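You operate a simulated robot arm through the tools that you are given. There is no shell and no other tool.

You run a simulated robot arm. Do the job below in one go: nothing can be reset, and whatever is moved stays where it is left.

Task
Put things in order on the top of the lidded carton. At the end: the cream cap stands on top of the purple disc; the blue wedge stands where the cream cap stood; the grey fitting stands where the green tin stood; the green tin stands where the blue wedge stood; whatever was shut is shut again. Leave all else as you found it, and nothing knocked over.

It is judged by the outcome, as a careful person would: the job done as asked, and still so three seconds after it is handed in. It fails if anything else is knocked over, pushed out of place, dropped, spilled or broken. Lids that push on must go on centred and level and be pressed home; caps that screw on are set level and turned clockwise until they are tight.

Robot
A 7-joint arm with a two-finger parallel gripper, fixed in place. Base frame: the origin is at the foot of the arm, x ahead of it, y to its left, z up; the work surface is at about z = 0. Readings come in mm, rad, newtons and seconds.
With the tool pointing down near the work surface it reaches from about 240 to 620 mm from the base axis. Its first joint turns from -1.152 to 1.152 rad. Payload 2.6 kg.
Tool frame: the origin (TCP) lies between the finger pads and is the grasp point; the fingertips stand 30 mm ahead of it; z points along the fingers, y is the line along which they close. The gripper opens to 94 mm. The fingers are 28 mm wide and 10 mm thick; the gripper's body (50 by 96 mm) begins 55 mm behind the TCP.
Orientation is that of the tool frame in the base frame, as [roll, pitch, yaw] about the fixed x, y, z axes, in that order (R = Rz(yaw) Ry(pitch) Rx(roll)). With the fingers straight down and closing along the base's y, the tool's x points along the base's -x, its y along +y and its z along -z.

Tools
- The arm moves only by the tool nudge_tool. Its argument "steps" is a list of rows, each a list of 3 entries, a list of its own where there are three numbers: the finger opening in mm, from 0 to 94, then the shift along the tool's x, y, z in mm, then the turn, a rotation vector about the tool's x, y, z in rad. In form: [[fingers, [x, y, z], [rx, ry, rz]], ...]. A call has 1 to 20 rows; each row shifts and turns the commanded pose from where the row before left it, along the tool's axes as they then stand. Rows are played at 5 a second. More than 50 mm and 0.15 rad between two rows, or a gripper value outside its range, and nothing of the call is played. Where a pose cannot be reached the arm comes as near as it can. A force on the tool above 40 N (or 10 N above the force at the start of the call, whichever is more), or a blocked arm, ends the call early, and 0.2 s more pass. Each finger travels about 72 mm/s and halts on what it meets, pressing with about 34 N; the grip force reading is that of the motor and also rises with nothing between the fingers. The clock runs only during rows and for 0.2 s after the last one: add rows that do not move to give the fingers time. The reply holds the time, the measured pose of the TCP, the force on the tool along the base axes, the opening and the grip force, in the units named above and with some noise, with the torque about the TCP (base axes, N m) and any sound that the robot's microphone picked up.
- Cameras (640 x 400 px; columns grow to the right, rows downward): "scene" is fixed at [28.4, 424.3, 568.5]; the picture's right is [-0.84, -0.54, 0.00], its down [-0.29, 0.45, -0.85] and it looks along [0.46, -0.71, -0.53] (base axes); focal length 354 px, centre (320, 200). "wrist" rides on the gripper at [76, 14, -102] in the tool frame; the picture's right is [-0.18, 0.98, 0.00], its down [-0.75, -0.14, -0.64] and it looks along [-0.63, -0.12, 0.77] (tool axes); focal length 243 px, centre (320, 200). There is no depth. A picture from a camera that has moved, and an enlarged one, comes with that camera's place and axes in the base frame and with its lens.
- capture(camera): a new picture of that camera. It takes no simulated time.
- zoom(camera, box): a new picture of the part [left, top, right, bottom] of that camera's present view, enlarged. It takes no simulated time.
- finish_job(): hands the job in; it is judged then, once.

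Nothing tells you positions but the pictures and the camera data. Unless the task says otherwise, let go and move clear before handing in.

The tools are called after "Request:" as name(argument=value, ...) on one line, values as JSON. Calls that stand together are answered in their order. nudge_tool: Moves the arm, as the interface text tells. Its arguments: {"type":"object","properties":{"steps":{"type":"array"}},"required":["steps"]} The other tools are called the same way: capture (camera) takes a picture; zoom (camera, box) takes an enlarged picture of a part of a camera's view; finish_job () hands the job in.

At the start:

```text
time: 0.0
tcp_pos: [290.7, -362.4, 276.5]
tcp_rot: [-3.14, 0.002, -3.141]
ft_force: [1.0, -0.6, 0.4]
torque: [0.01, 0.0, -0.01]
width: 93.8
finger_force: 0.0
```

scene: 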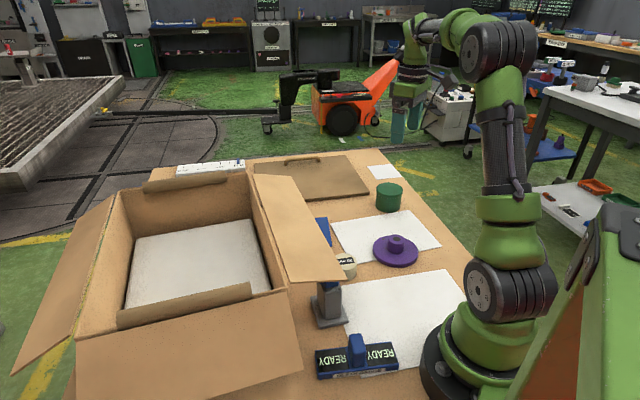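
wrist: 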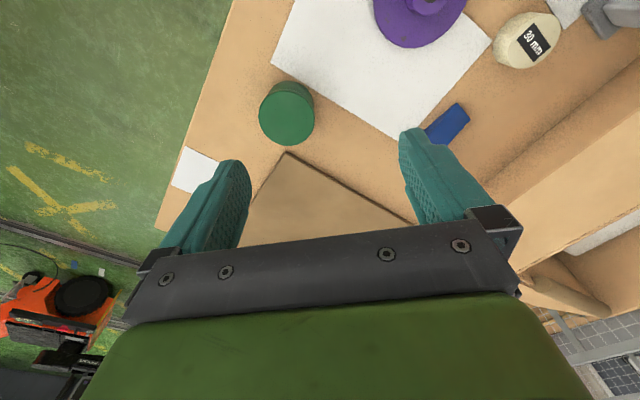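

I see an open carton at left, with objects on a board/carton top: green tin, blue wedge, purple disc, cream cap, grey fitting. I'll look closer before moving.

Request:
zoom(camera="scene", box=[240, 140, 480, 290])

Request:
zoom(camera="scene", box=[260, 240, 480, 390])

Request:
zoom(camera="wrist", box=[160, 0, 640, 300])

Request:
zoom(camera="scene", box=[20, 140, 360, 400])

```text
2.67 times, centred on (360, 215) of scene
camera zoom: at [28.4, 424.3, 568.5], right [-0.84, -0.54, 0.0], down [-0.29, 0.45, -0.85], along [0.46, -0.71, -0.53], focal length 943 px, centre (213, 160)
```

zoom: 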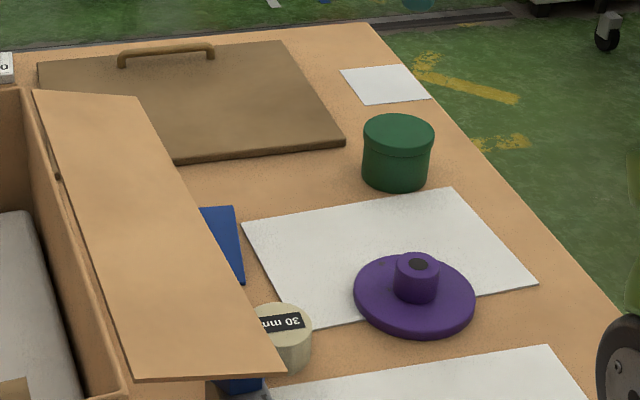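

```text
2.67 times, centred on (370, 315) of scene
camera zoom: at [28.4, 424.3, 568.5], right [-0.84, -0.54, 0.0], down [-0.29, 0.45, -0.85], along [0.46, -0.71, -0.53], focal length 943 px, centre (187, -107)
```

zoom: 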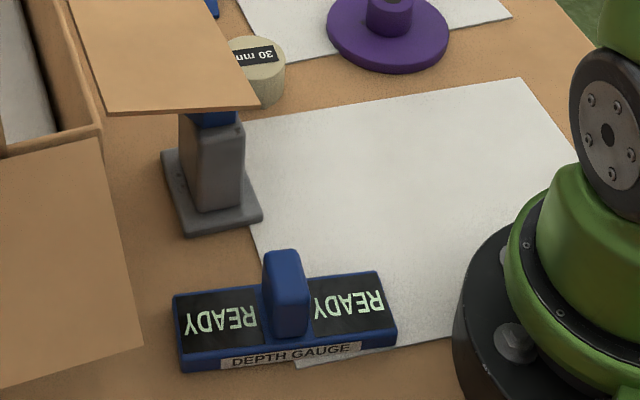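

```text
1.33 times, centred on (400, 150) of wrist
camera zoom: at [214.7, -348.8, 377.6], right [0.18, 0.98, 0.0], down [0.75, -0.14, 0.64], along [0.63, -0.12, -0.77], focal length 324 px, centre (213, 267)
```

zoom: 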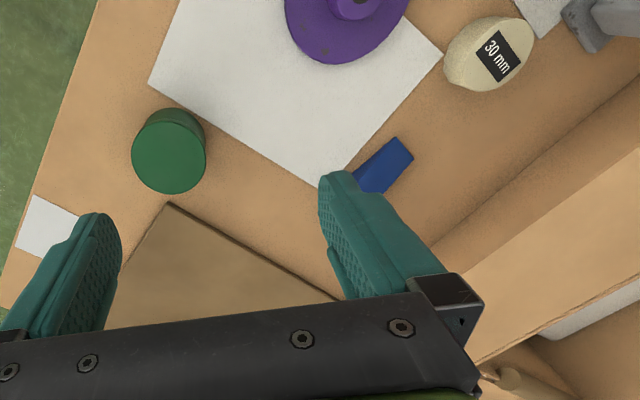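

```text
1.54 times, centred on (190, 270) of scene
camera zoom: at [28.4, 424.3, 568.5], right [-0.84, -0.54, 0.0], down [-0.29, 0.45, -0.85], along [0.46, -0.71, -0.53], focal length 544 px, centre (520, 92)
```

zoom: 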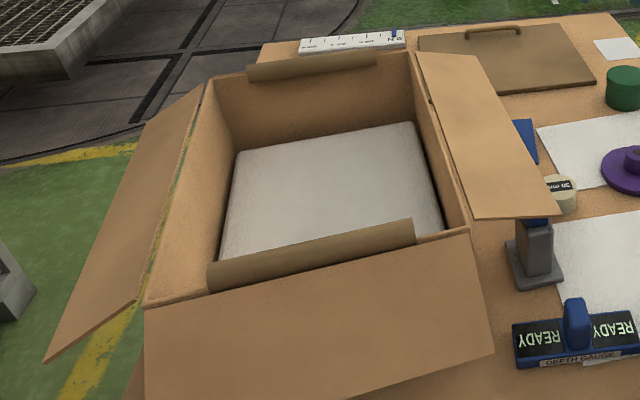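

The surface holds the tin near (328,-413), disc near (232,-225), cap near (294,-98), grey fitting near (259,-3), and wedge near (400,-180), with a carton flap overhanging some of them. I'll rise and take more views from other places before touching anything.

Request:
nudge_tool(steps=[[94, [0, 0, -40], [0, 0, 0]], [94, [0, 0, -40], [0, 0, 0]], [94, [0, 45, 0], [0, 0, 0]], [94, [0, 45, 0], [0, 0, 0]], [94, [0, 45, 0], [0, 0, 0]], [94, [0, 45, 0], [0, 0, 0]], [94, [0, 0, 0], [0, 0, 0]]])

Request:
capture(camera="wrist")

Request:
capture(camera="scene")

```text
time: 1.6
tcp_pos: [291.8, -185.3, 354.2]
tcp_rot: [3.141, 0.001, -3.141]
ft_force: [0.5, 0.7, -0.8]
torque: [0.02, -0.01, 0.01]
width: 94.1
finger_force: 0.0
```

```text
taken
camera wrist: at [214.8, -169.8, 457.4], right [0.18, 0.98, 0.0], down [0.75, -0.14, 0.64], along [0.63, -0.12, -0.77], focal length 243 px, centre (320, 200)
```

wrist: 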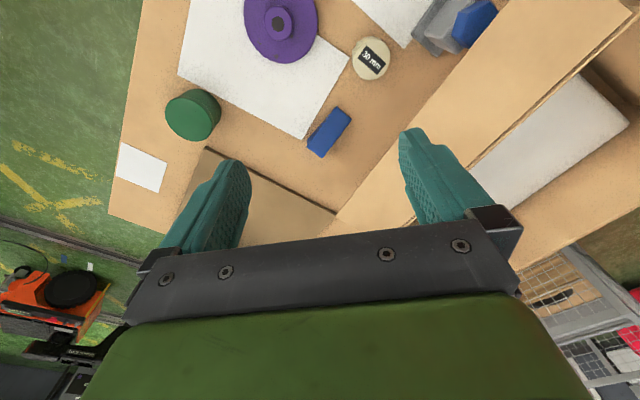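

```text
taken
```

scene: 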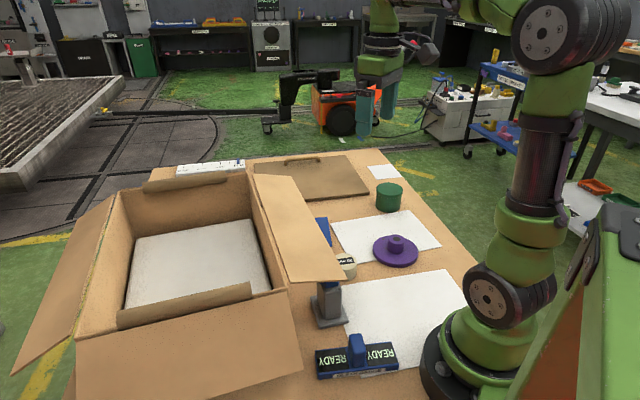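

The wrist view now shows the cap, wedge, disc and grey fitting, with something blue on or beside the fitting. I'll enlarge these and move on to see the fitting.

Request:
zoom(camera="wrist", box=[280, 0, 520, 150])

Request:
zoom(camera="wrist", box=[100, 0, 420, 200])

Request:
zoom(camera="scene", box=[280, 200, 400, 275])

Request:
zoom(camera="scene", box=[290, 260, 410, 335])

```text
2.67 times, centred on (400, 75) of wrist
camera zoom: at [214.8, -169.8, 457.4], right [0.18, 0.98, 0.0], down [0.75, -0.14, 0.64], along [0.63, -0.12, -0.77], focal length 647 px, centre (107, 533)
```

zoom: 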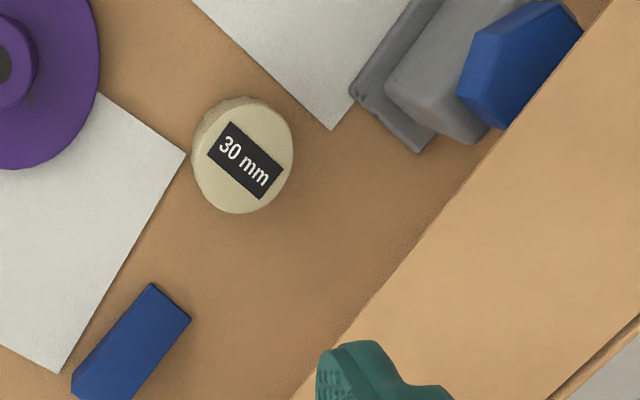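

```text
2.00 times, centred on (260, 100) of wrist
camera zoom: at [214.8, -169.8, 457.4], right [0.18, 0.98, 0.0], down [0.75, -0.14, 0.64], along [0.63, -0.12, -0.77], focal length 485 px, centre (440, 400)
```

zoom: 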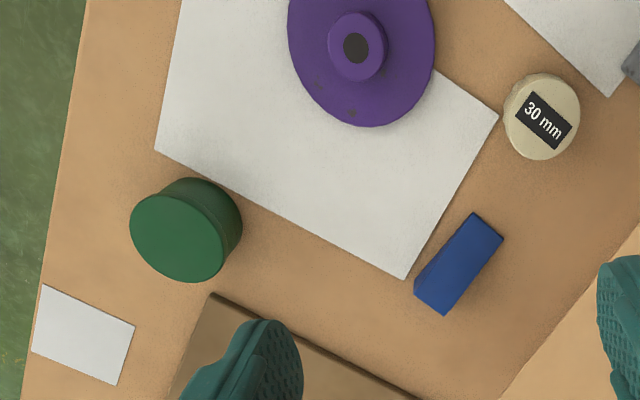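

```text
5.33 times, centred on (340, 238) of scene
camera zoom: at [28.4, 424.3, 568.5], right [-0.84, -0.54, 0.0], down [-0.29, 0.45, -0.85], along [0.46, -0.71, -0.53], focal length 1885 px, centre (213, 0)
```

zoom: 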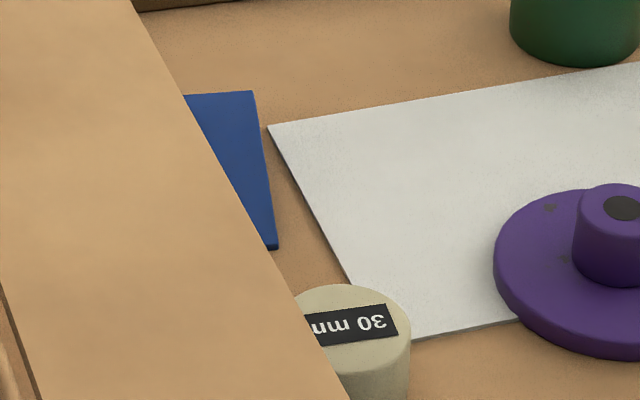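

```text
5.33 times, centred on (350, 298) of scene
camera zoom: at [28.4, 424.3, 568.5], right [-0.84, -0.54, 0.0], down [-0.29, 0.45, -0.85], along [0.46, -0.71, -0.53], focal length 1885 px, centre (160, -320)
```

zoom: 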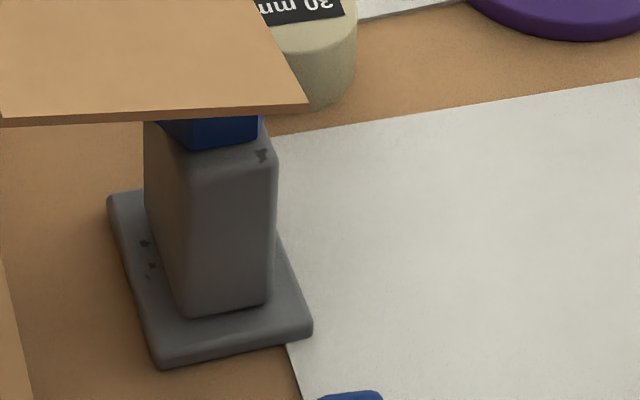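

The fitting seems to be a grey flanged block with a blue top; the flap edge hangs beside it. I'll move the camera to get the flap's near corner and the fitting in full.

Request:
nudge_tool(steps=[[94, [10, 40, -20], [0, 0, 0]], [94, [10, 40, -20], [0, 0, 0]], [94, [10, 40, 0], [0, 0, 0]], [94, [0, 0, 0], [0, 0, 0]]])

Request:
capture(camera="wrist")

Request:
zoom(camera="wrist", box=[160, 0, 480, 200])

```text
time: 2.6
tcp_pos: [262.7, -64.3, 396.1]
tcp_rot: [3.14, -0.001, -3.141]
ft_force: [-0.4, -0.2, 0.3]
torque: [0.03, 0.01, 0.05]
width: 94.1
finger_force: 0.1
```

```text
taken
camera wrist: at [184.8, -49.7, 497.7], right [0.18, 0.98, 0.0], down [0.75, -0.14, 0.64], along [0.63, -0.12, -0.77], focal length 243 px, centre (320, 200)
```

wrist: 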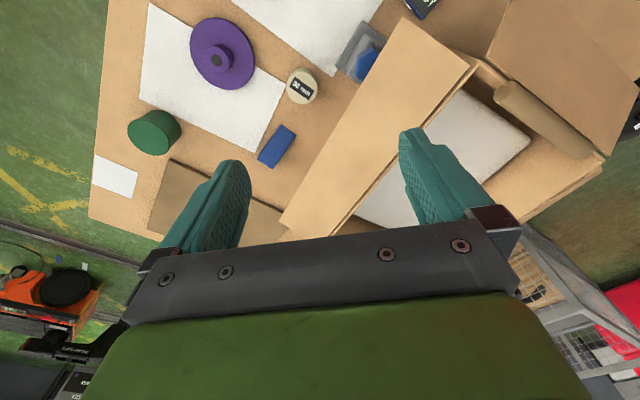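

```text
2.00 times, centred on (320, 100) of wrist
camera zoom: at [184.8, -49.7, 497.7], right [0.18, 0.98, 0.0], down [0.75, -0.14, 0.64], along [0.63, -0.12, -0.77], focal length 485 px, centre (320, 400)
```

zoom: 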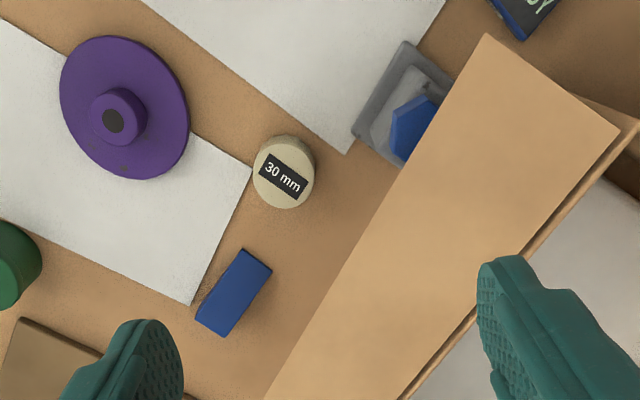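

The flap's outer edge runs from about (219,44) to (534,-199) at z≈145. The fitting, centred near (276,8), stands just under it, so I'll turn and tilt the camera to look beneath the flap.

Request:
nudge_tool(steps=[[94, [0, 0, 0], [0, 0, -0.15]], [94, [0, 0, 0], [0, 0, -0.15]], [94, [0, 0, 0], [0, 0, -0.15]], [94, [0, 0, 0], [0, 0, -0.15]], [94, [0, 0, 0], [0, 0, -0.15]], [94, [0, 0, 0], [0, 0, -0.15]], [94, [10, -20, 0], [0, 0, -0.014]], [94, [11, -19, 0], [0, 0, 0]], [94, [0, 0, 0], [0, 0, 0]]])

Request:
capture(camera="wrist")

Request:
capture(camera="scene")

```text
time: 4.6
tcp_pos: [281.8, -105.3, 393.6]
tcp_rot: [3.141, 0.0, -2.227]
ft_force: [-0.3, -0.4, 0.5]
torque: [0.01, 0.01, -0.01]
width: 94.2
finger_force: 0.1
```

```text
taken
camera wrist: at [221.9, -156.4, 496.8], right [-0.67, 0.75, 0.0], down [0.57, 0.51, 0.64], along [0.48, 0.43, -0.77], focal length 243 px, centre (320, 200)
```

wrist: 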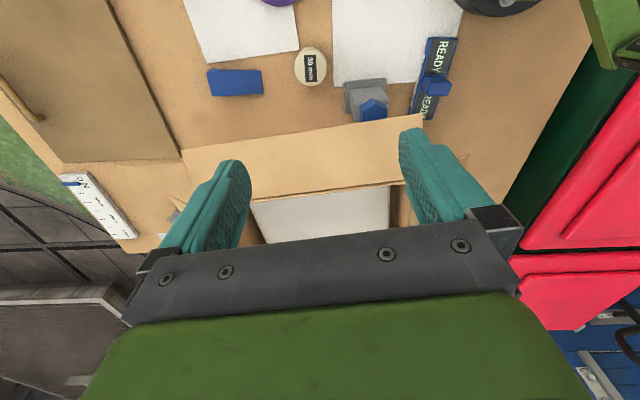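

```text
taken
```

scene: 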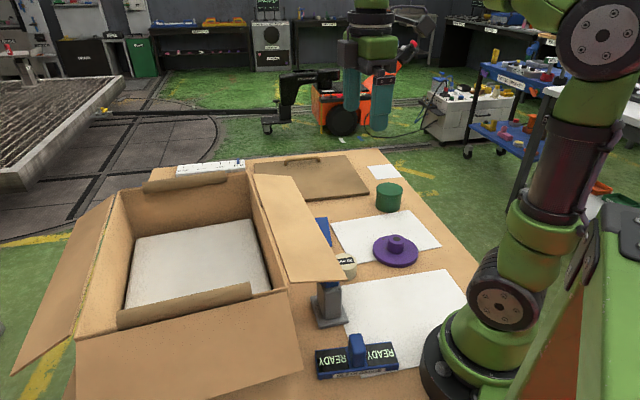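

The yaw now aligns with the flap. I'll tilt and lower a bit to look under the flap edge at the fitting.

Request:
nudge_tool(steps=[[94, [0, 0, 40], [0, 0, 0]], [94, [0, 0, 40], [0, 0, 0]], [94, [0, 0, 30], [0, 0, 0]], [94, [0, 0, 0], [0, -0.13, 0]], [94, [0, 0, 0], [0, -0.13, 0]], [94, [0, 0, 0], [0, -0.13, 0]], [94, [0, 0, 0], [0, -0.13, 0]], [94, [0, 0, 0], [0, 0, 0]]])

Request:
capture(camera="wrist")

Request:
zoom(camera="wrist", box=[280, 0, 520, 150])

Request:
zoom(camera="wrist", box=[80, 0, 320, 150])

```text
time: 6.4
tcp_pos: [279.6, -105.5, 284.9]
tcp_rot: [3.141, 0.522, -2.228]
ft_force: [-0.3, -0.1, 1.2]
torque: [0.01, 0.01, 0.01]
width: 94.1
finger_force: 0.1
```

```text
taken
camera wrist: at [195.9, -187.9, 336.3], right [-0.68, 0.73, 0.09], down [0.32, 0.18, 0.93], along [0.66, 0.66, -0.35], focal length 243 px, centre (320, 200)
```

wrist: 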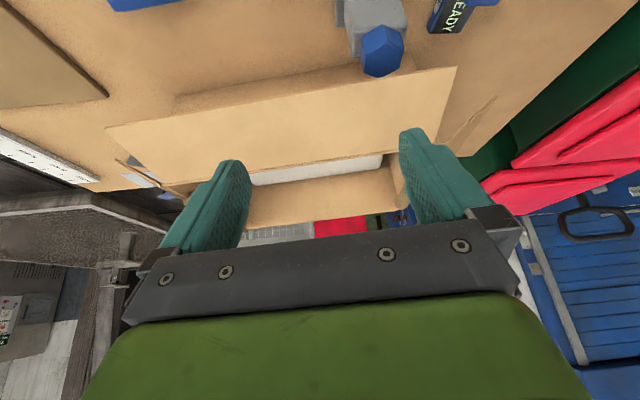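

```text
2.67 times, centred on (400, 75) of wrist
camera zoom: at [195.9, -187.9, 336.3], right [-0.68, 0.73, 0.09], down [0.32, 0.18, 0.93], along [0.66, 0.66, -0.35], focal length 647 px, centre (107, 533)
```

zoom: 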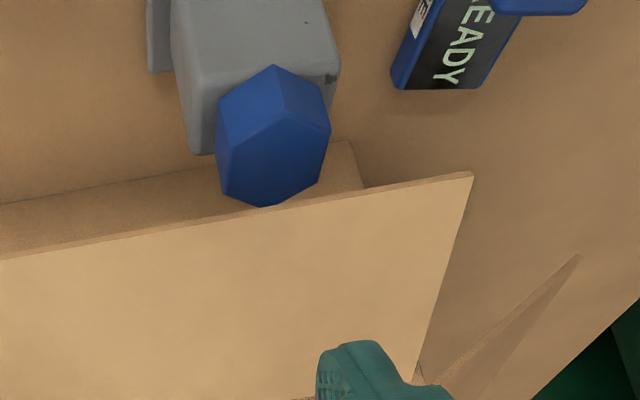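

```text
2.67 times, centred on (200, 75) of wrist
camera zoom: at [195.9, -187.9, 336.3], right [-0.68, 0.73, 0.09], down [0.32, 0.18, 0.93], along [0.66, 0.66, -0.35], focal length 647 px, centre (640, 533)
```

zoom: 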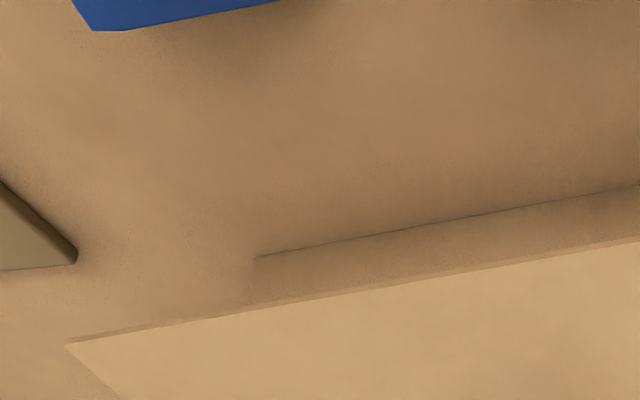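

The fitting is a flange (about 74×60 mm), a grey block to z≈89 and a blue hex head to z≈112, with the flap clear above it. Next I return to vertical and go over the cream cap for a closer look at the cap, wedge and disc.

Request:
nudge_tool(steps=[[94, [0, 0, 0], [0, 0.13, 0]], [94, [0, 0, 0], [0, 0.13, 0]], [94, [0, 0, 0], [0, 0.13, 0]], [94, [0, 0, 0], [0, 0.13, 0]], [94, [-16, -16, 25], [0, 0, 0]], [94, [0, 0, 40], [0, 0, 0]], [94, [0, 0, 20], [0, 0, 0]], [94, [0, 0, 0], [0, 0, 0]]])

Request:
capture(camera="wrist")

Request:
zoom(camera="wrist", box=[160, 0, 480, 200])

Request:
capture(camera="scene")

```text
time: 8.2
tcp_pos: [301.2, -102.2, 198.7]
tcp_rot: [-3.141, -0.001, -2.227]
ft_force: [-0.6, 0.0, -0.2]
torque: [0.0, 0.0, -0.03]
width: 94.0
finger_force: 0.1
```

```text
taken
camera wrist: at [242.7, -152.5, 302.6], right [-0.67, 0.75, 0.0], down [0.57, 0.51, 0.64], along [0.48, 0.43, -0.77], focal length 243 px, centre (320, 200)
```

wrist: 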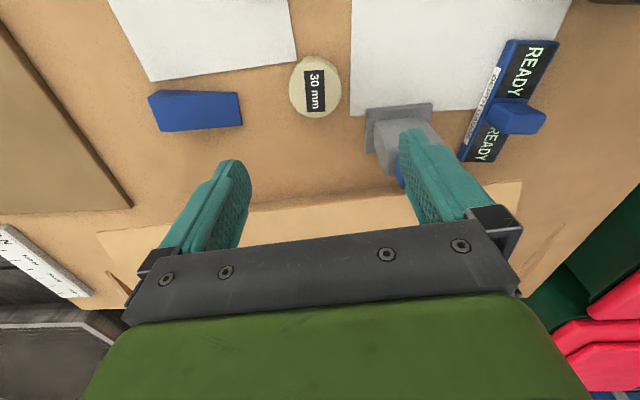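

```text
2.00 times, centred on (320, 100) of wrist
camera zoom: at [242.7, -152.5, 302.6], right [-0.67, 0.75, 0.0], down [0.57, 0.51, 0.64], along [0.48, 0.43, -0.77], focal length 485 px, centre (320, 400)
```

zoom: 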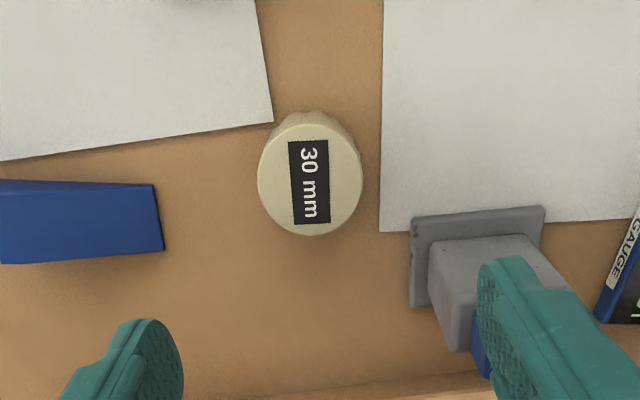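

```text
taken
```

scene: 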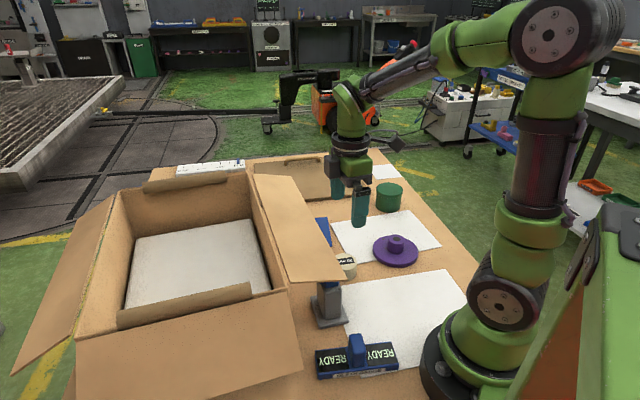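

The cream cap is about 54 mm across, 30 mm tall, centred near (302.5,-105). I'll now hover over the wedge to measure it the same way.

Request:
nudge_tool(steps=[[94, [0, -35, 0], [0, 0, 0]], [94, [0, -35, 0], [0, 0, 0]], [94, [0, -35, 0], [0, 0, 0]], [94, [2, -36, 0], [0, 0, 0]], [94, [0, 0, 0], [0, 0, 0]]])

Request:
capture(camera="wrist")

Request:
zoom(camera="wrist", box=[200, 0, 440, 150])

```text
time: 9.4
tcp_pos: [411.6, -188.8, 199.1]
tcp_rot: [3.141, 0.002, -2.227]
ft_force: [-0.8, 0.1, 0.3]
torque: [-0.01, -0.03, 0.0]
width: 94.1
finger_force: 0.1
```

```text
taken
camera wrist: at [353.0, -240.6, 302.0], right [-0.67, 0.75, 0.0], down [0.57, 0.51, 0.64], along [0.48, 0.43, -0.77], focal length 243 px, centre (320, 200)
```

wrist: 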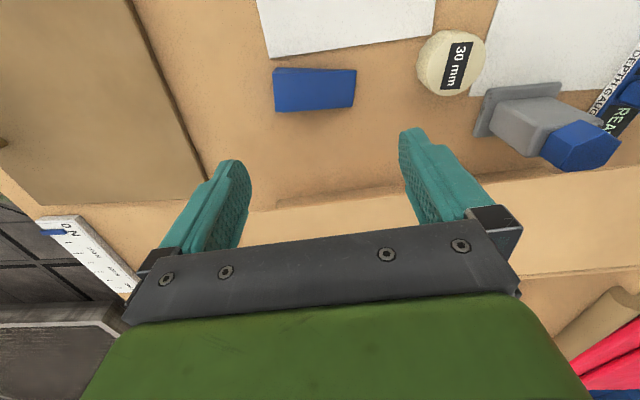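

```text
2.67 times, centred on (320, 75) of wrist
camera zoom: at [353.0, -240.6, 302.0], right [-0.67, 0.75, 0.0], down [0.57, 0.51, 0.64], along [0.48, 0.43, -0.77], focal length 647 px, centre (320, 533)
```

zoom: 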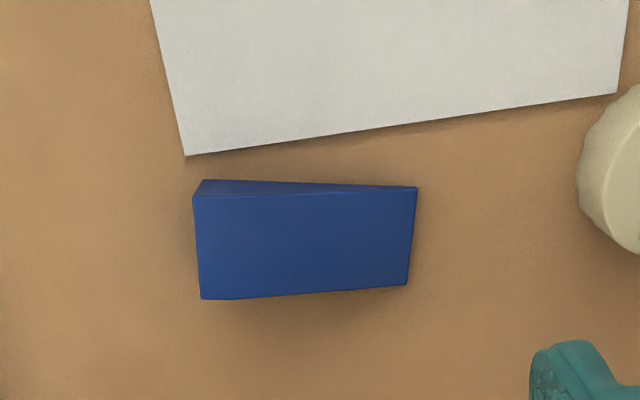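

The wedge is a ramp about 89×40 mm, 30 mm tall at its thick far end, with its footprint centred near (416,-189.5). Next I hover over the purple disc to locate its knob.

Request:
nudge_tool(steps=[[94, [35, 30, 0], [0, 0, 0]], [94, [35, 30, 0], [0, 0, 0]], [94, [35, 30, 0], [0, 0, 0]], [94, [34, 29, 0], [0, 0, 0]], [94, [0, 0, 0], [0, 0, 0]]])

Request:
capture(camera="wrist")

Request:
zoom(camera="wrist", box=[200, 0, 440, 150])

Request:
zoom(camera="scene", box=[340, 200, 460, 275])

```text
time: 10.6
tcp_pos: [231.0, -228.2, 199.4]
tcp_rot: [-3.141, -0.001, -2.228]
ft_force: [0.3, 0.8, 0.3]
torque: [0.02, 0.01, -0.02]
width: 93.7
finger_force: 0.1
```

```text
taken
camera wrist: at [172.6, -278.5, 302.1], right [-0.67, 0.75, 0.0], down [0.57, 0.51, 0.64], along [0.48, 0.43, -0.77], focal length 243 px, centre (320, 200)
```

wrist: 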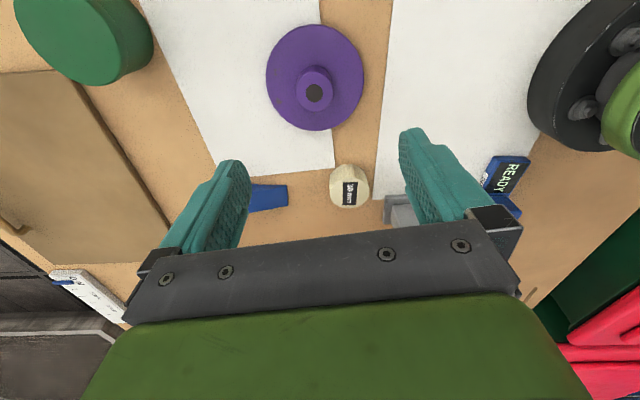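

```text
2.67 times, centred on (320, 75) of wrist
camera zoom: at [172.6, -278.5, 302.1], right [-0.67, 0.75, 0.0], down [0.57, 0.51, 0.64], along [0.48, 0.43, -0.77], focal length 647 px, centre (320, 533)
```

zoom: 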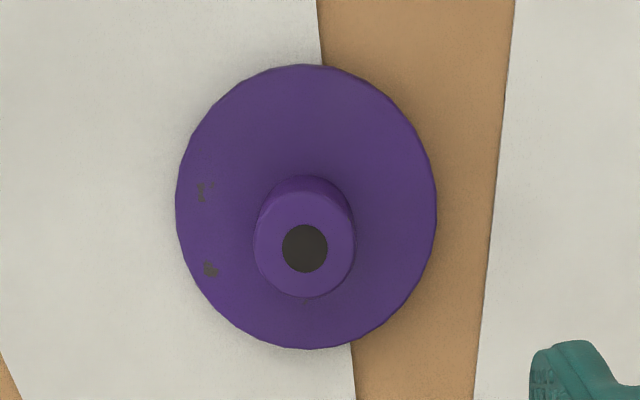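

```text
5.33 times, centred on (400, 238) of scene
camera zoom: at [28.4, 424.3, 568.5], right [-0.84, -0.54, 0.0], down [-0.29, 0.45, -0.85], along [0.46, -0.71, -0.53], focal length 1885 px, centre (-107, 0)
```

zoom: 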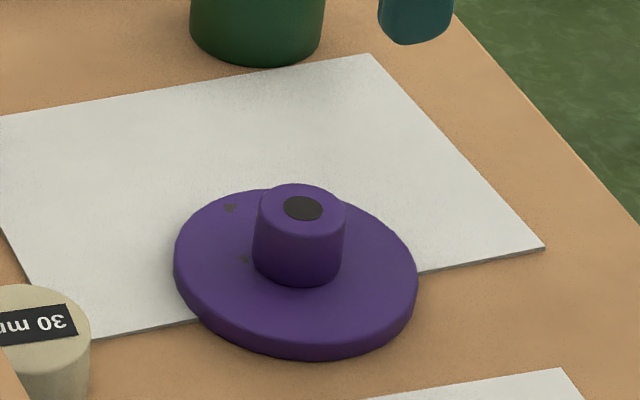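

The disc's centre is near (232.3,-232.5), with a 40 mm knob whose top is around z≈38. I'll measure the green tin next.

Request:
nudge_tool(steps=[[94, [17.6, -38.4, 0], [0, 0, 0]], [94, [17.6, -38.4, 0], [0, 0, 0]], [94, [17.6, -38.4, 0], [0, 0, 0]], [94, [17.6, -38.4, 0], [0, 0, 0]], [94, [17.6, -38.4, 0], [0, 0, 0]], [94, [0, 0, 0], [0, 0, 0]]])

Request:
capture(camera="wrist")

Request:
zoom(camera="wrist", box=[200, 0, 440, 150])

Request:
zoom(camera="scene", box=[340, 155, 460, 230])

```text
time: 12.0
tcp_pos: [330.7, -413.9, 199.0]
tcp_rot: [-3.14, -0.002, -2.226]
ft_force: [0.0, -0.1, -0.3]
torque: [0.0, 0.0, -0.02]
width: 94.1
finger_force: 0.1
```

```text
taken
camera wrist: at [272.6, -463.9, 302.4], right [-0.67, 0.75, 0.0], down [0.57, 0.51, 0.64], along [0.48, 0.43, -0.77], focal length 243 px, centre (320, 200)
```

wrist: 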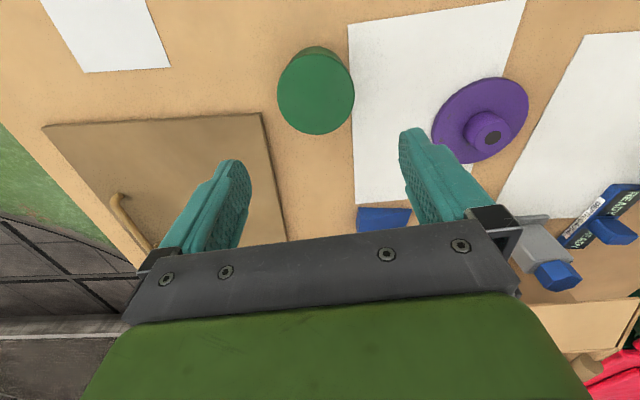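

```text
2.67 times, centred on (320, 75) of wrist
camera zoom: at [272.6, -463.9, 302.4], right [-0.67, 0.75, 0.0], down [0.57, 0.51, 0.64], along [0.48, 0.43, -0.77], focal length 647 px, centre (320, 533)
```

zoom: 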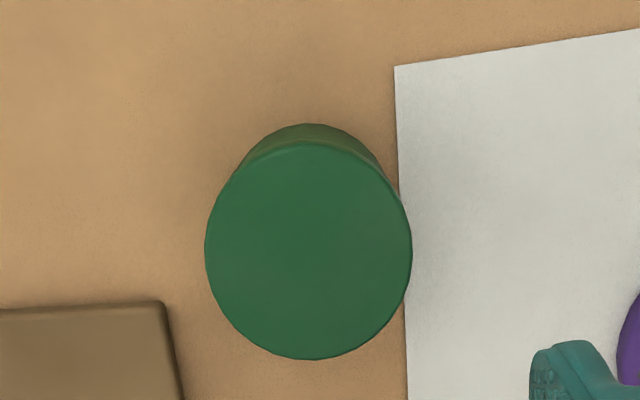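

```text
5.33 times, centred on (400, 192) of scene
camera zoom: at [28.4, 424.2, 568.5], right [-0.84, -0.54, 0.0], down [-0.29, 0.45, -0.85], along [0.46, -0.71, -0.53], focal length 1885 px, centre (-107, 240)
```

zoom: 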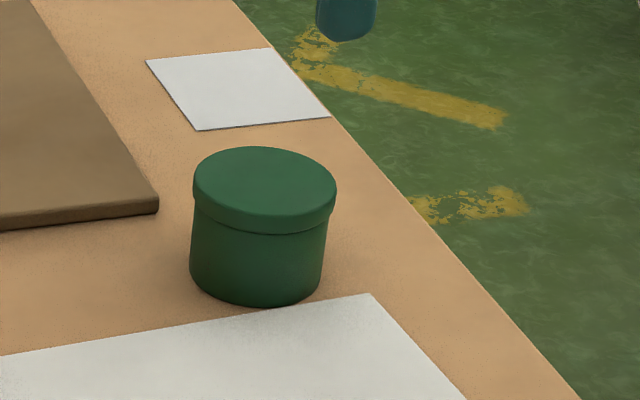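

The tin is about 76 mm across and 52 mm tall with a push-on lid, centred near (331,-417.5). Now I go back over the cream cap to pick it up first.

Request:
nudge_tool(steps=[[94, [-32.5, 30.2, 0], [0, 0, 0]], [94, [-32.5, 30.2, 0], [0, 0, 0]], [94, [-32.5, 30.2, 0], [0, 0, 0]], [94, [-32.5, 30.2, 0], [0, 0, 0]], [94, [-32.5, 30.2, 0], [0, 0, 0]], [94, [-32.5, 30.1, 0], [0, 0, 0]], [94, [-32.5, 30.1, 0], [0, 0, 0]], [80, [0, 0, 35], [0, 0, 0]], [80, [0, 0, 35], [0, 0, 0]], [80, [0, 0, 0], [0, 0, 0]]])

Request:
capture(camera="wrist")

Request:
zoom(camera="wrist", box=[200, 0, 440, 150])

Request:
capture(camera="scene")

```text
time: 14.2
tcp_pos: [303.0, -105.1, 131.3]
tcp_rot: [-3.141, 0.001, -2.227]
ft_force: [-0.3, 0.3, 0.0]
torque: [-0.01, 0.02, 0.01]
width: 79.8
finger_force: 0.1
```

```text
taken
camera wrist: at [244.8, -155.1, 234.5], right [-0.67, 0.75, 0.0], down [0.57, 0.51, 0.64], along [0.48, 0.43, -0.77], focal length 243 px, centre (320, 200)
```

wrist: 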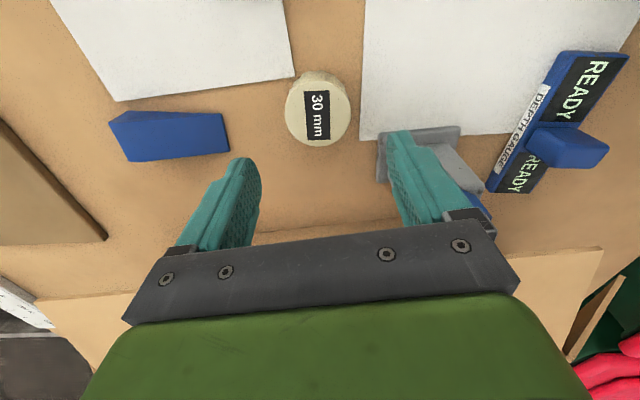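

```text
2.67 times, centred on (320, 75) of wrist
camera zoom: at [244.8, -155.1, 234.5], right [-0.67, 0.75, 0.0], down [0.57, 0.51, 0.64], along [0.48, 0.43, -0.77], focal length 647 px, centre (320, 533)
```

zoom: 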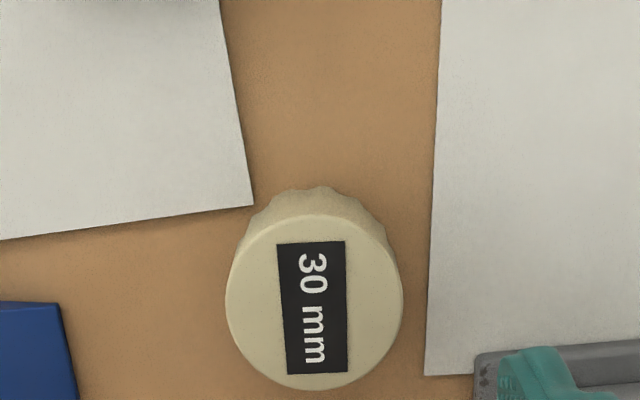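

```text
taken
```

scene: 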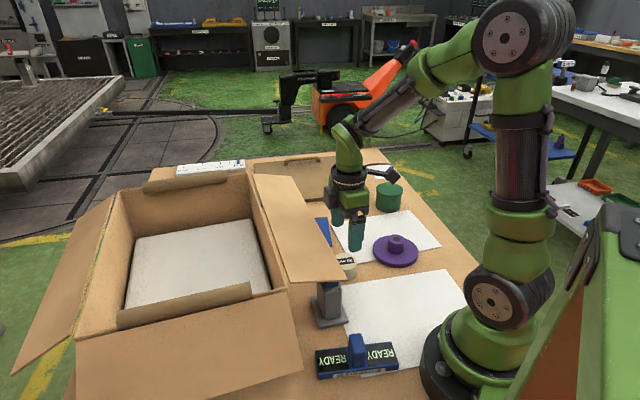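

The cap is centred at about (302,-106), right under the gripper. I'll descend to TCP z≈36 and close on it.

Request:
nudge_tool(steps=[[80, [1.3, 0, 35], [0, 0, 0]], [80, [0, 0, 35], [0, 0, 0]], [80, [0, 0, 25], [0, 0, 0]], [80, [0, 0, 0], [0, 0, 0]]])

Request:
capture(camera="wrist")

Request:
zoom(camera="scene", box=[260, 180, 420, 280])

```text
time: 15.2
tcp_pos: [300.5, -106.5, 35.3]
tcp_rot: [3.14, 0.0, -2.227]
ft_force: [0.1, 0.0, -0.6]
torque: [0.04, 0.0, -0.01]
width: 79.8
finger_force: 0.1
```

```text
taken
camera wrist: at [242.5, -157.9, 137.5], right [-0.67, 0.75, 0.0], down [0.57, 0.51, 0.64], along [0.48, 0.43, -0.77], focal length 243 px, centre (320, 200)
```

wrist: 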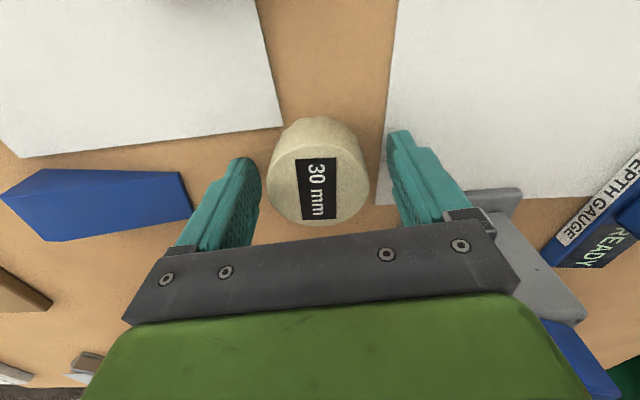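

```text
4.00 times, centred on (340, 230) of scene
camera zoom: at [28.4, 424.3, 568.5], right [-0.84, -0.54, 0.0], down [-0.29, 0.45, -0.85], along [0.46, -0.71, -0.53], focal length 1414 px, centre (240, 80)
```

zoom: 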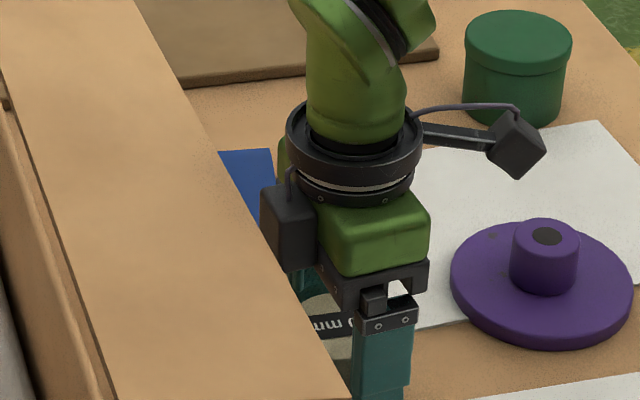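

The cap sits between the fingers. I also note the black box on the gripper's side away from the camera, and will keep it clear of the flap. Closing now, then a small test lift.

Request:
nudge_tool(steps=[[45, [0, 0, 0], [0, 0, 0]], [45, [0, 0, 0], [0, 0, 0]], [45, [0, 0, 0], [0, 0, 0]], [45, [0, 0, -10], [0, 0, 0]], [45, [0, 0, 0], [0, 0, 0]]])

Request:
capture(camera="wrist")

Request:
zoom(camera="scene", box=[260, 180, 420, 280])

```text
time: 16.4
tcp_pos: [301.9, -105.6, 45.0]
tcp_rot: [3.141, 0.001, -2.226]
ft_force: [0.3, -0.1, 0.1]
torque: [0.01, 0.0, -0.02]
width: 54.3
finger_force: 34.5
```

```text
taken
camera wrist: at [243.2, -157.2, 147.5], right [-0.67, 0.75, 0.0], down [0.57, 0.51, 0.64], along [0.48, 0.43, -0.77], focal length 243 px, centre (320, 200)
```

wrist: 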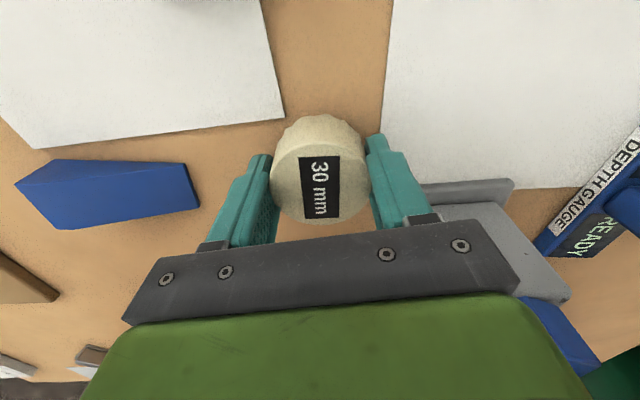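

```text
4.00 times, centred on (340, 230) of scene
camera zoom: at [28.4, 424.3, 568.5], right [-0.84, -0.54, 0.0], down [-0.29, 0.45, -0.85], along [0.46, -0.71, -0.53], focal length 1414 px, centre (240, 80)
```

zoom: 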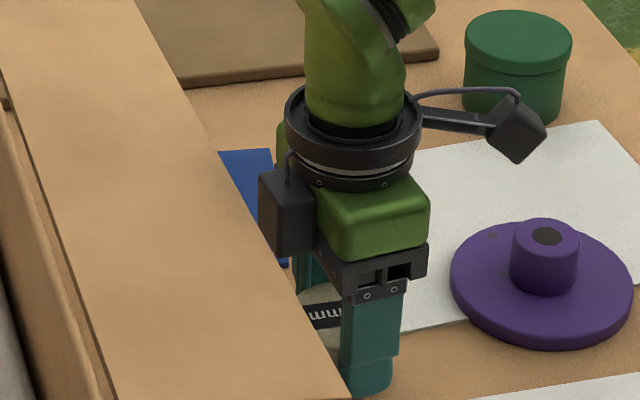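

The cap is firmly held and centred in the grip. I'll lift it away from the flap and carry it above the disc's knob.

Request:
nudge_tool(steps=[[45, [20, 0, -30], [0, 0, 0]], [45, [20, 0, -30], [0, 0, 0]], [45, [25, -6, -20], [0, 0, 0]], [45, [26, -6, 0], [0, 0, 0]], [45, [26, -6, 0], [0, 0, 0]], [45, [26, -4.4, 0], [0, 0, 0]], [45, [0, 0, 0], [0, 0, 0]]])

Request:
capture(camera="wrist")

Request:
zoom(camera="scene", box=[320, 150, 480, 250])

Request:
zoom(camera="scene", box=[320, 200, 480, 300])

```text
time: 18.0
tcp_pos: [233.2, -233.3, 125.8]
tcp_rot: [3.14, -0.001, -2.228]
ft_force: [-0.8, -0.4, -0.3]
torque: [0.01, 0.02, 0.0]
width: 54.6
finger_force: 34.1
```

```text
taken
camera wrist: at [174.8, -284.7, 228.7], right [-0.67, 0.75, 0.0], down [0.57, 0.51, 0.64], along [0.48, 0.43, -0.77], focal length 243 px, centre (320, 200)
```

wrist: 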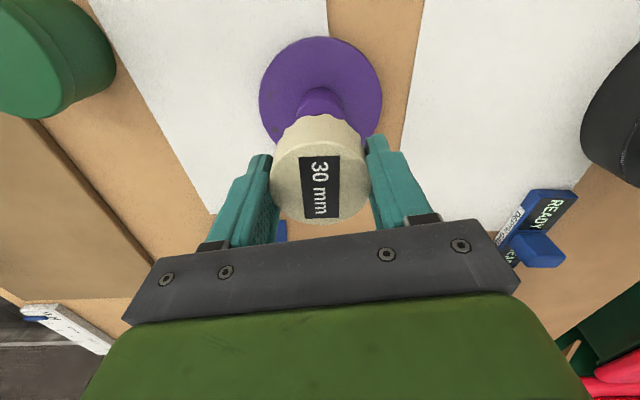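

```text
4.00 times, centred on (400, 200) of scene
camera zoom: at [28.4, 424.3, 568.5], right [-0.84, -0.54, 0.0], down [-0.29, 0.45, -0.85], along [0.46, -0.71, -0.53], focal length 1414 px, centre (0, 200)
```

zoom: 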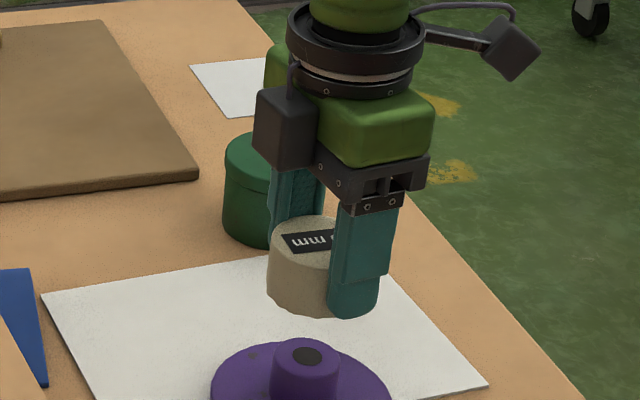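

```text
4.00 times, centred on (400, 250) of scene
camera zoom: at [28.4, 424.3, 568.5], right [-0.84, -0.54, 0.0], down [-0.29, 0.45, -0.85], along [0.46, -0.71, -0.53], focal length 1414 px, centre (0, 0)
```

zoom: 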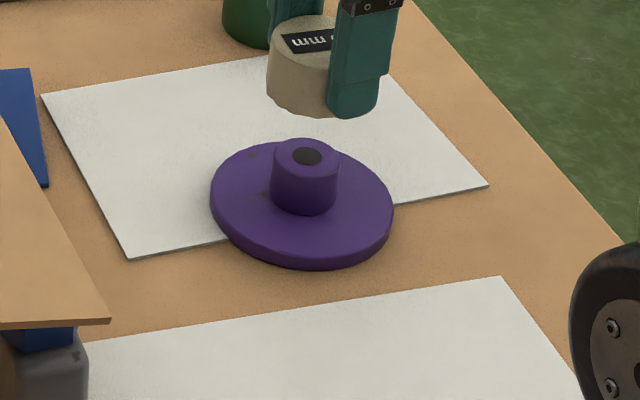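

The cap hangs directly over the knob in both views. I'll lower it in stages and feel for contact.

Request:
nudge_tool(steps=[[45, [0, 0, 20], [0, 0, 0]], [45, [0, 0, 18], [0, 0, 0]], [45, [0, 0, 4], [0, 0, 0]], [45, [0, 0, 0], [0, 0, 0]]])

Request:
zoom(camera="scene", box=[350, 200, 446, 260])

```text
time: 19.0
tcp_pos: [232.0, -233.3, 82.3]
tcp_rot: [-3.141, 0.0, -2.226]
ft_force: [1.4, -0.8, -0.1]
torque: [0.0, -0.03, -0.01]
width: 54.4
finger_force: 33.9
```

```text
6.67 times, centred on (398, 230) of scene
camera zoom: at [28.4, 424.3, 568.5], right [-0.84, -0.54, 0.0], down [-0.29, 0.45, -0.85], along [0.46, -0.71, -0.53], focal length 2357 px, centre (-200, 0)
```

zoom: 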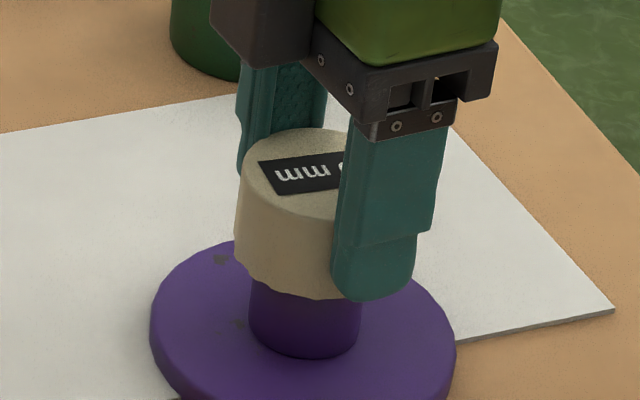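

No contact yet; the cap is just above the knob. I'll continue in 2 mm steps.

Request:
nudge_tool(steps=[[45, [0, 0, 2], [0, 0, 0]], [45, [0, 0, 2], [0, 0, 0]], [45, [0, 0, 0], [0, 0, 0]]])

```text
time: 19.8
tcp_pos: [232.5, -233.4, 79.3]
tcp_rot: [3.141, -0.001, -2.225]
ft_force: [0.4, 0.1, -0.1]
torque: [0.02, 0.01, 0.04]
width: 54.4
finger_force: 34.0
```

Still free with the cap bottom near z≈44. I keep lowering gently.

Request:
nudge_tool(steps=[[45, [0, 0, 1.5], [0, 0, 0]], [45, [0, 0, 1.5], [0, 0, 0]], [45, [0, 0, 0], [0, 0, 0]]])

```text
time: 20.6
tcp_pos: [233.2, -231.4, 75.7]
tcp_rot: [-3.141, 0.001, -2.229]
ft_force: [-6.3, 7.4, 26.1]
torque: [-0.04, 0.33, -0.08]
width: 54.1
finger_force: 33.6
```

Contact at TCP z≈76, so the cap rests on the knob's top. I'll ease off a little and check that the load relaxes and the cap is level.

Request:
nudge_tool(steps=[[45, [0, 0, -0.8], [0, 0, 0]], [45, [0, 0, 0], [0, 0, 0]]])

Request:
zoom(camera="scene", box=[350, 200, 446, 260])

Request:
capture(camera="wrist")

```text
time: 21.2
tcp_pos: [232.3, -232.3, 76.5]
tcp_rot: [-3.14, 0.001, -2.223]
ft_force: [0.7, 2.6, 13.0]
torque: [-0.06, 0.06, -0.02]
width: 54.7
finger_force: 33.9
```

```text
6.67 times, centred on (398, 230) of scene
camera zoom: at [28.4, 424.3, 568.5], right [-0.84, -0.54, 0.0], down [-0.29, 0.45, -0.85], along [0.46, -0.71, -0.53], focal length 2357 px, centre (-200, 0)
```

zoom: 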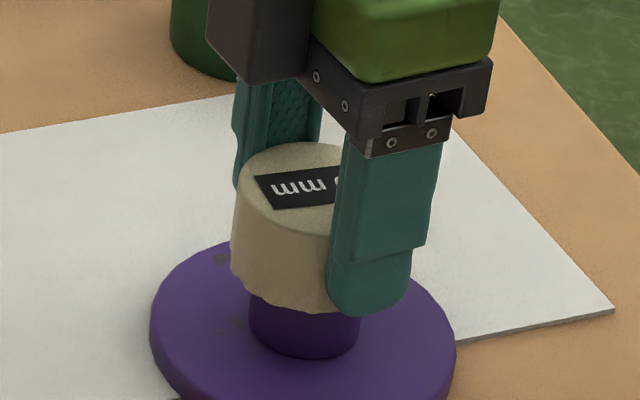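

```text
taken
camera wrist: at [174.4, -283.7, 179.4], right [-0.67, 0.74, 0.0], down [0.57, 0.51, 0.64], along [0.48, 0.43, -0.77], focal length 243 px, centre (320, 200)
```

wrist: 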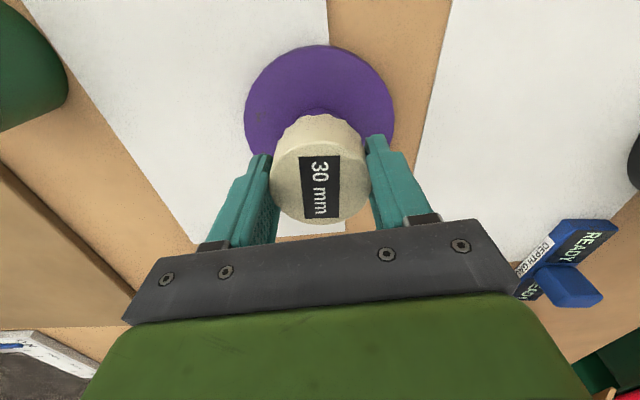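

The cap is level and centred on the knob and the disc has not moved. I'll unload slightly and open the fingers.

Request:
nudge_tool(steps=[[45, [0, 0, -0.6], [0, 0, 0]], [45, [0, 0, 0], [0, 0, 0]], [60, [0, 0, 0], [0, 0, 0]], [78, [0, 0, 0], [0, 0, 0]], [78, [0, 0, 0], [0, 0, 0]]])

Request:
zoom(camera="scene", box=[350, 200, 446, 260])

Request:
capture(camera="wrist")

```text
time: 22.4
tcp_pos: [232.1, -232.3, 76.1]
tcp_rot: [-3.141, -0.001, -2.226]
ft_force: [0.0, 0.3, -0.4]
torque: [-0.03, -0.02, 0.0]
width: 78.2
finger_force: 0.2
```

```text
6.67 times, centred on (398, 230) of scene
camera zoom: at [28.4, 424.3, 568.5], right [-0.84, -0.54, 0.0], down [-0.29, 0.45, -0.85], along [0.46, -0.71, -0.53], focal length 2357 px, centre (-200, 0)
```

zoom: 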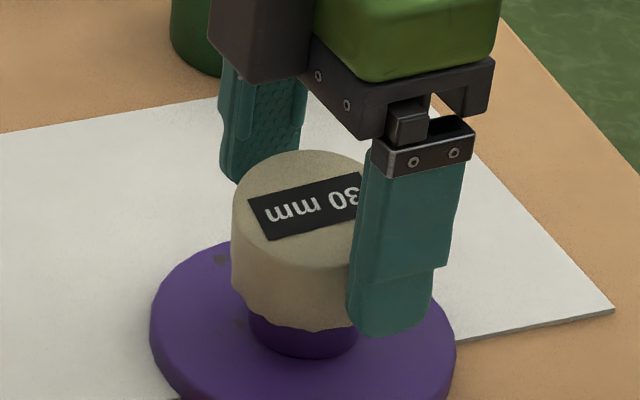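

```text
taken
camera wrist: at [173.7, -283.6, 179.9], right [-0.67, 0.75, 0.0], down [0.57, 0.51, 0.64], along [0.48, 0.43, -0.77], focal length 243 px, centre (320, 200)
```

wrist: 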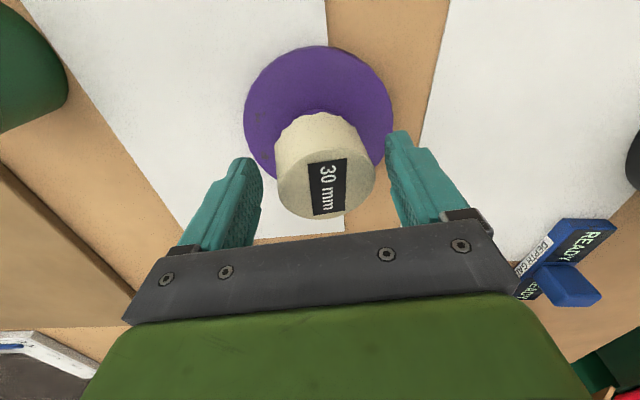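

The cap settled a few millimetres after release, perhaps seating over the knob. I'll lift the open gripper straight up and check closely.

Request:
nudge_tool(steps=[[84, [0, 0, -10], [0, 0, 0]], [84, [0, 0, -35], [0, 0, 0]], [84, [0, 0, -40], [0, 0, 0]], [84, [0, 0, -35], [0, 0, 0]], [84, [0, 0, 0], [0, 0, 0]]])

Request:
zoom(camera="scene", box=[350, 200, 446, 260])

Request:
zoom(camera="wrist", box=[200, 0, 440, 150])

```text
time: 23.6
tcp_pos: [231.8, -231.9, 197.2]
tcp_rot: [3.14, 0.0, -2.226]
ft_force: [-0.6, -0.4, -0.5]
torque: [0.03, -0.03, -0.02]
width: 83.9
finger_force: 0.2
```

```text
6.67 times, centred on (398, 230) of scene
camera zoom: at [28.4, 424.3, 568.5], right [-0.84, -0.54, 0.0], down [-0.29, 0.45, -0.85], along [0.46, -0.71, -0.53], focal length 2357 px, centre (-200, 0)
```

zoom: 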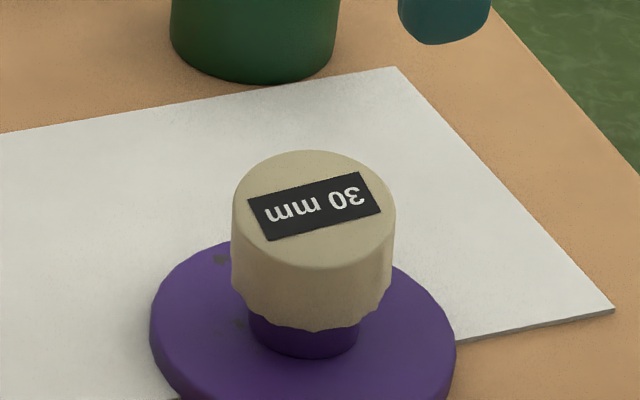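

```text
2.67 times, centred on (320, 75) of wrist
camera zoom: at [173.6, -282.9, 300.4], right [-0.67, 0.75, 0.0], down [0.57, 0.51, 0.64], along [0.48, 0.43, -0.77], focal length 647 px, centre (320, 533)
```

zoom: 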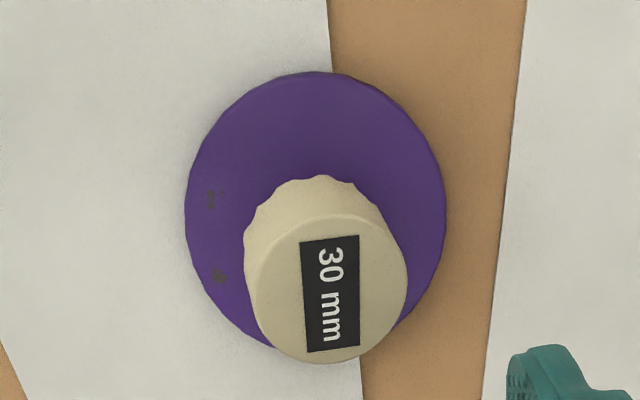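

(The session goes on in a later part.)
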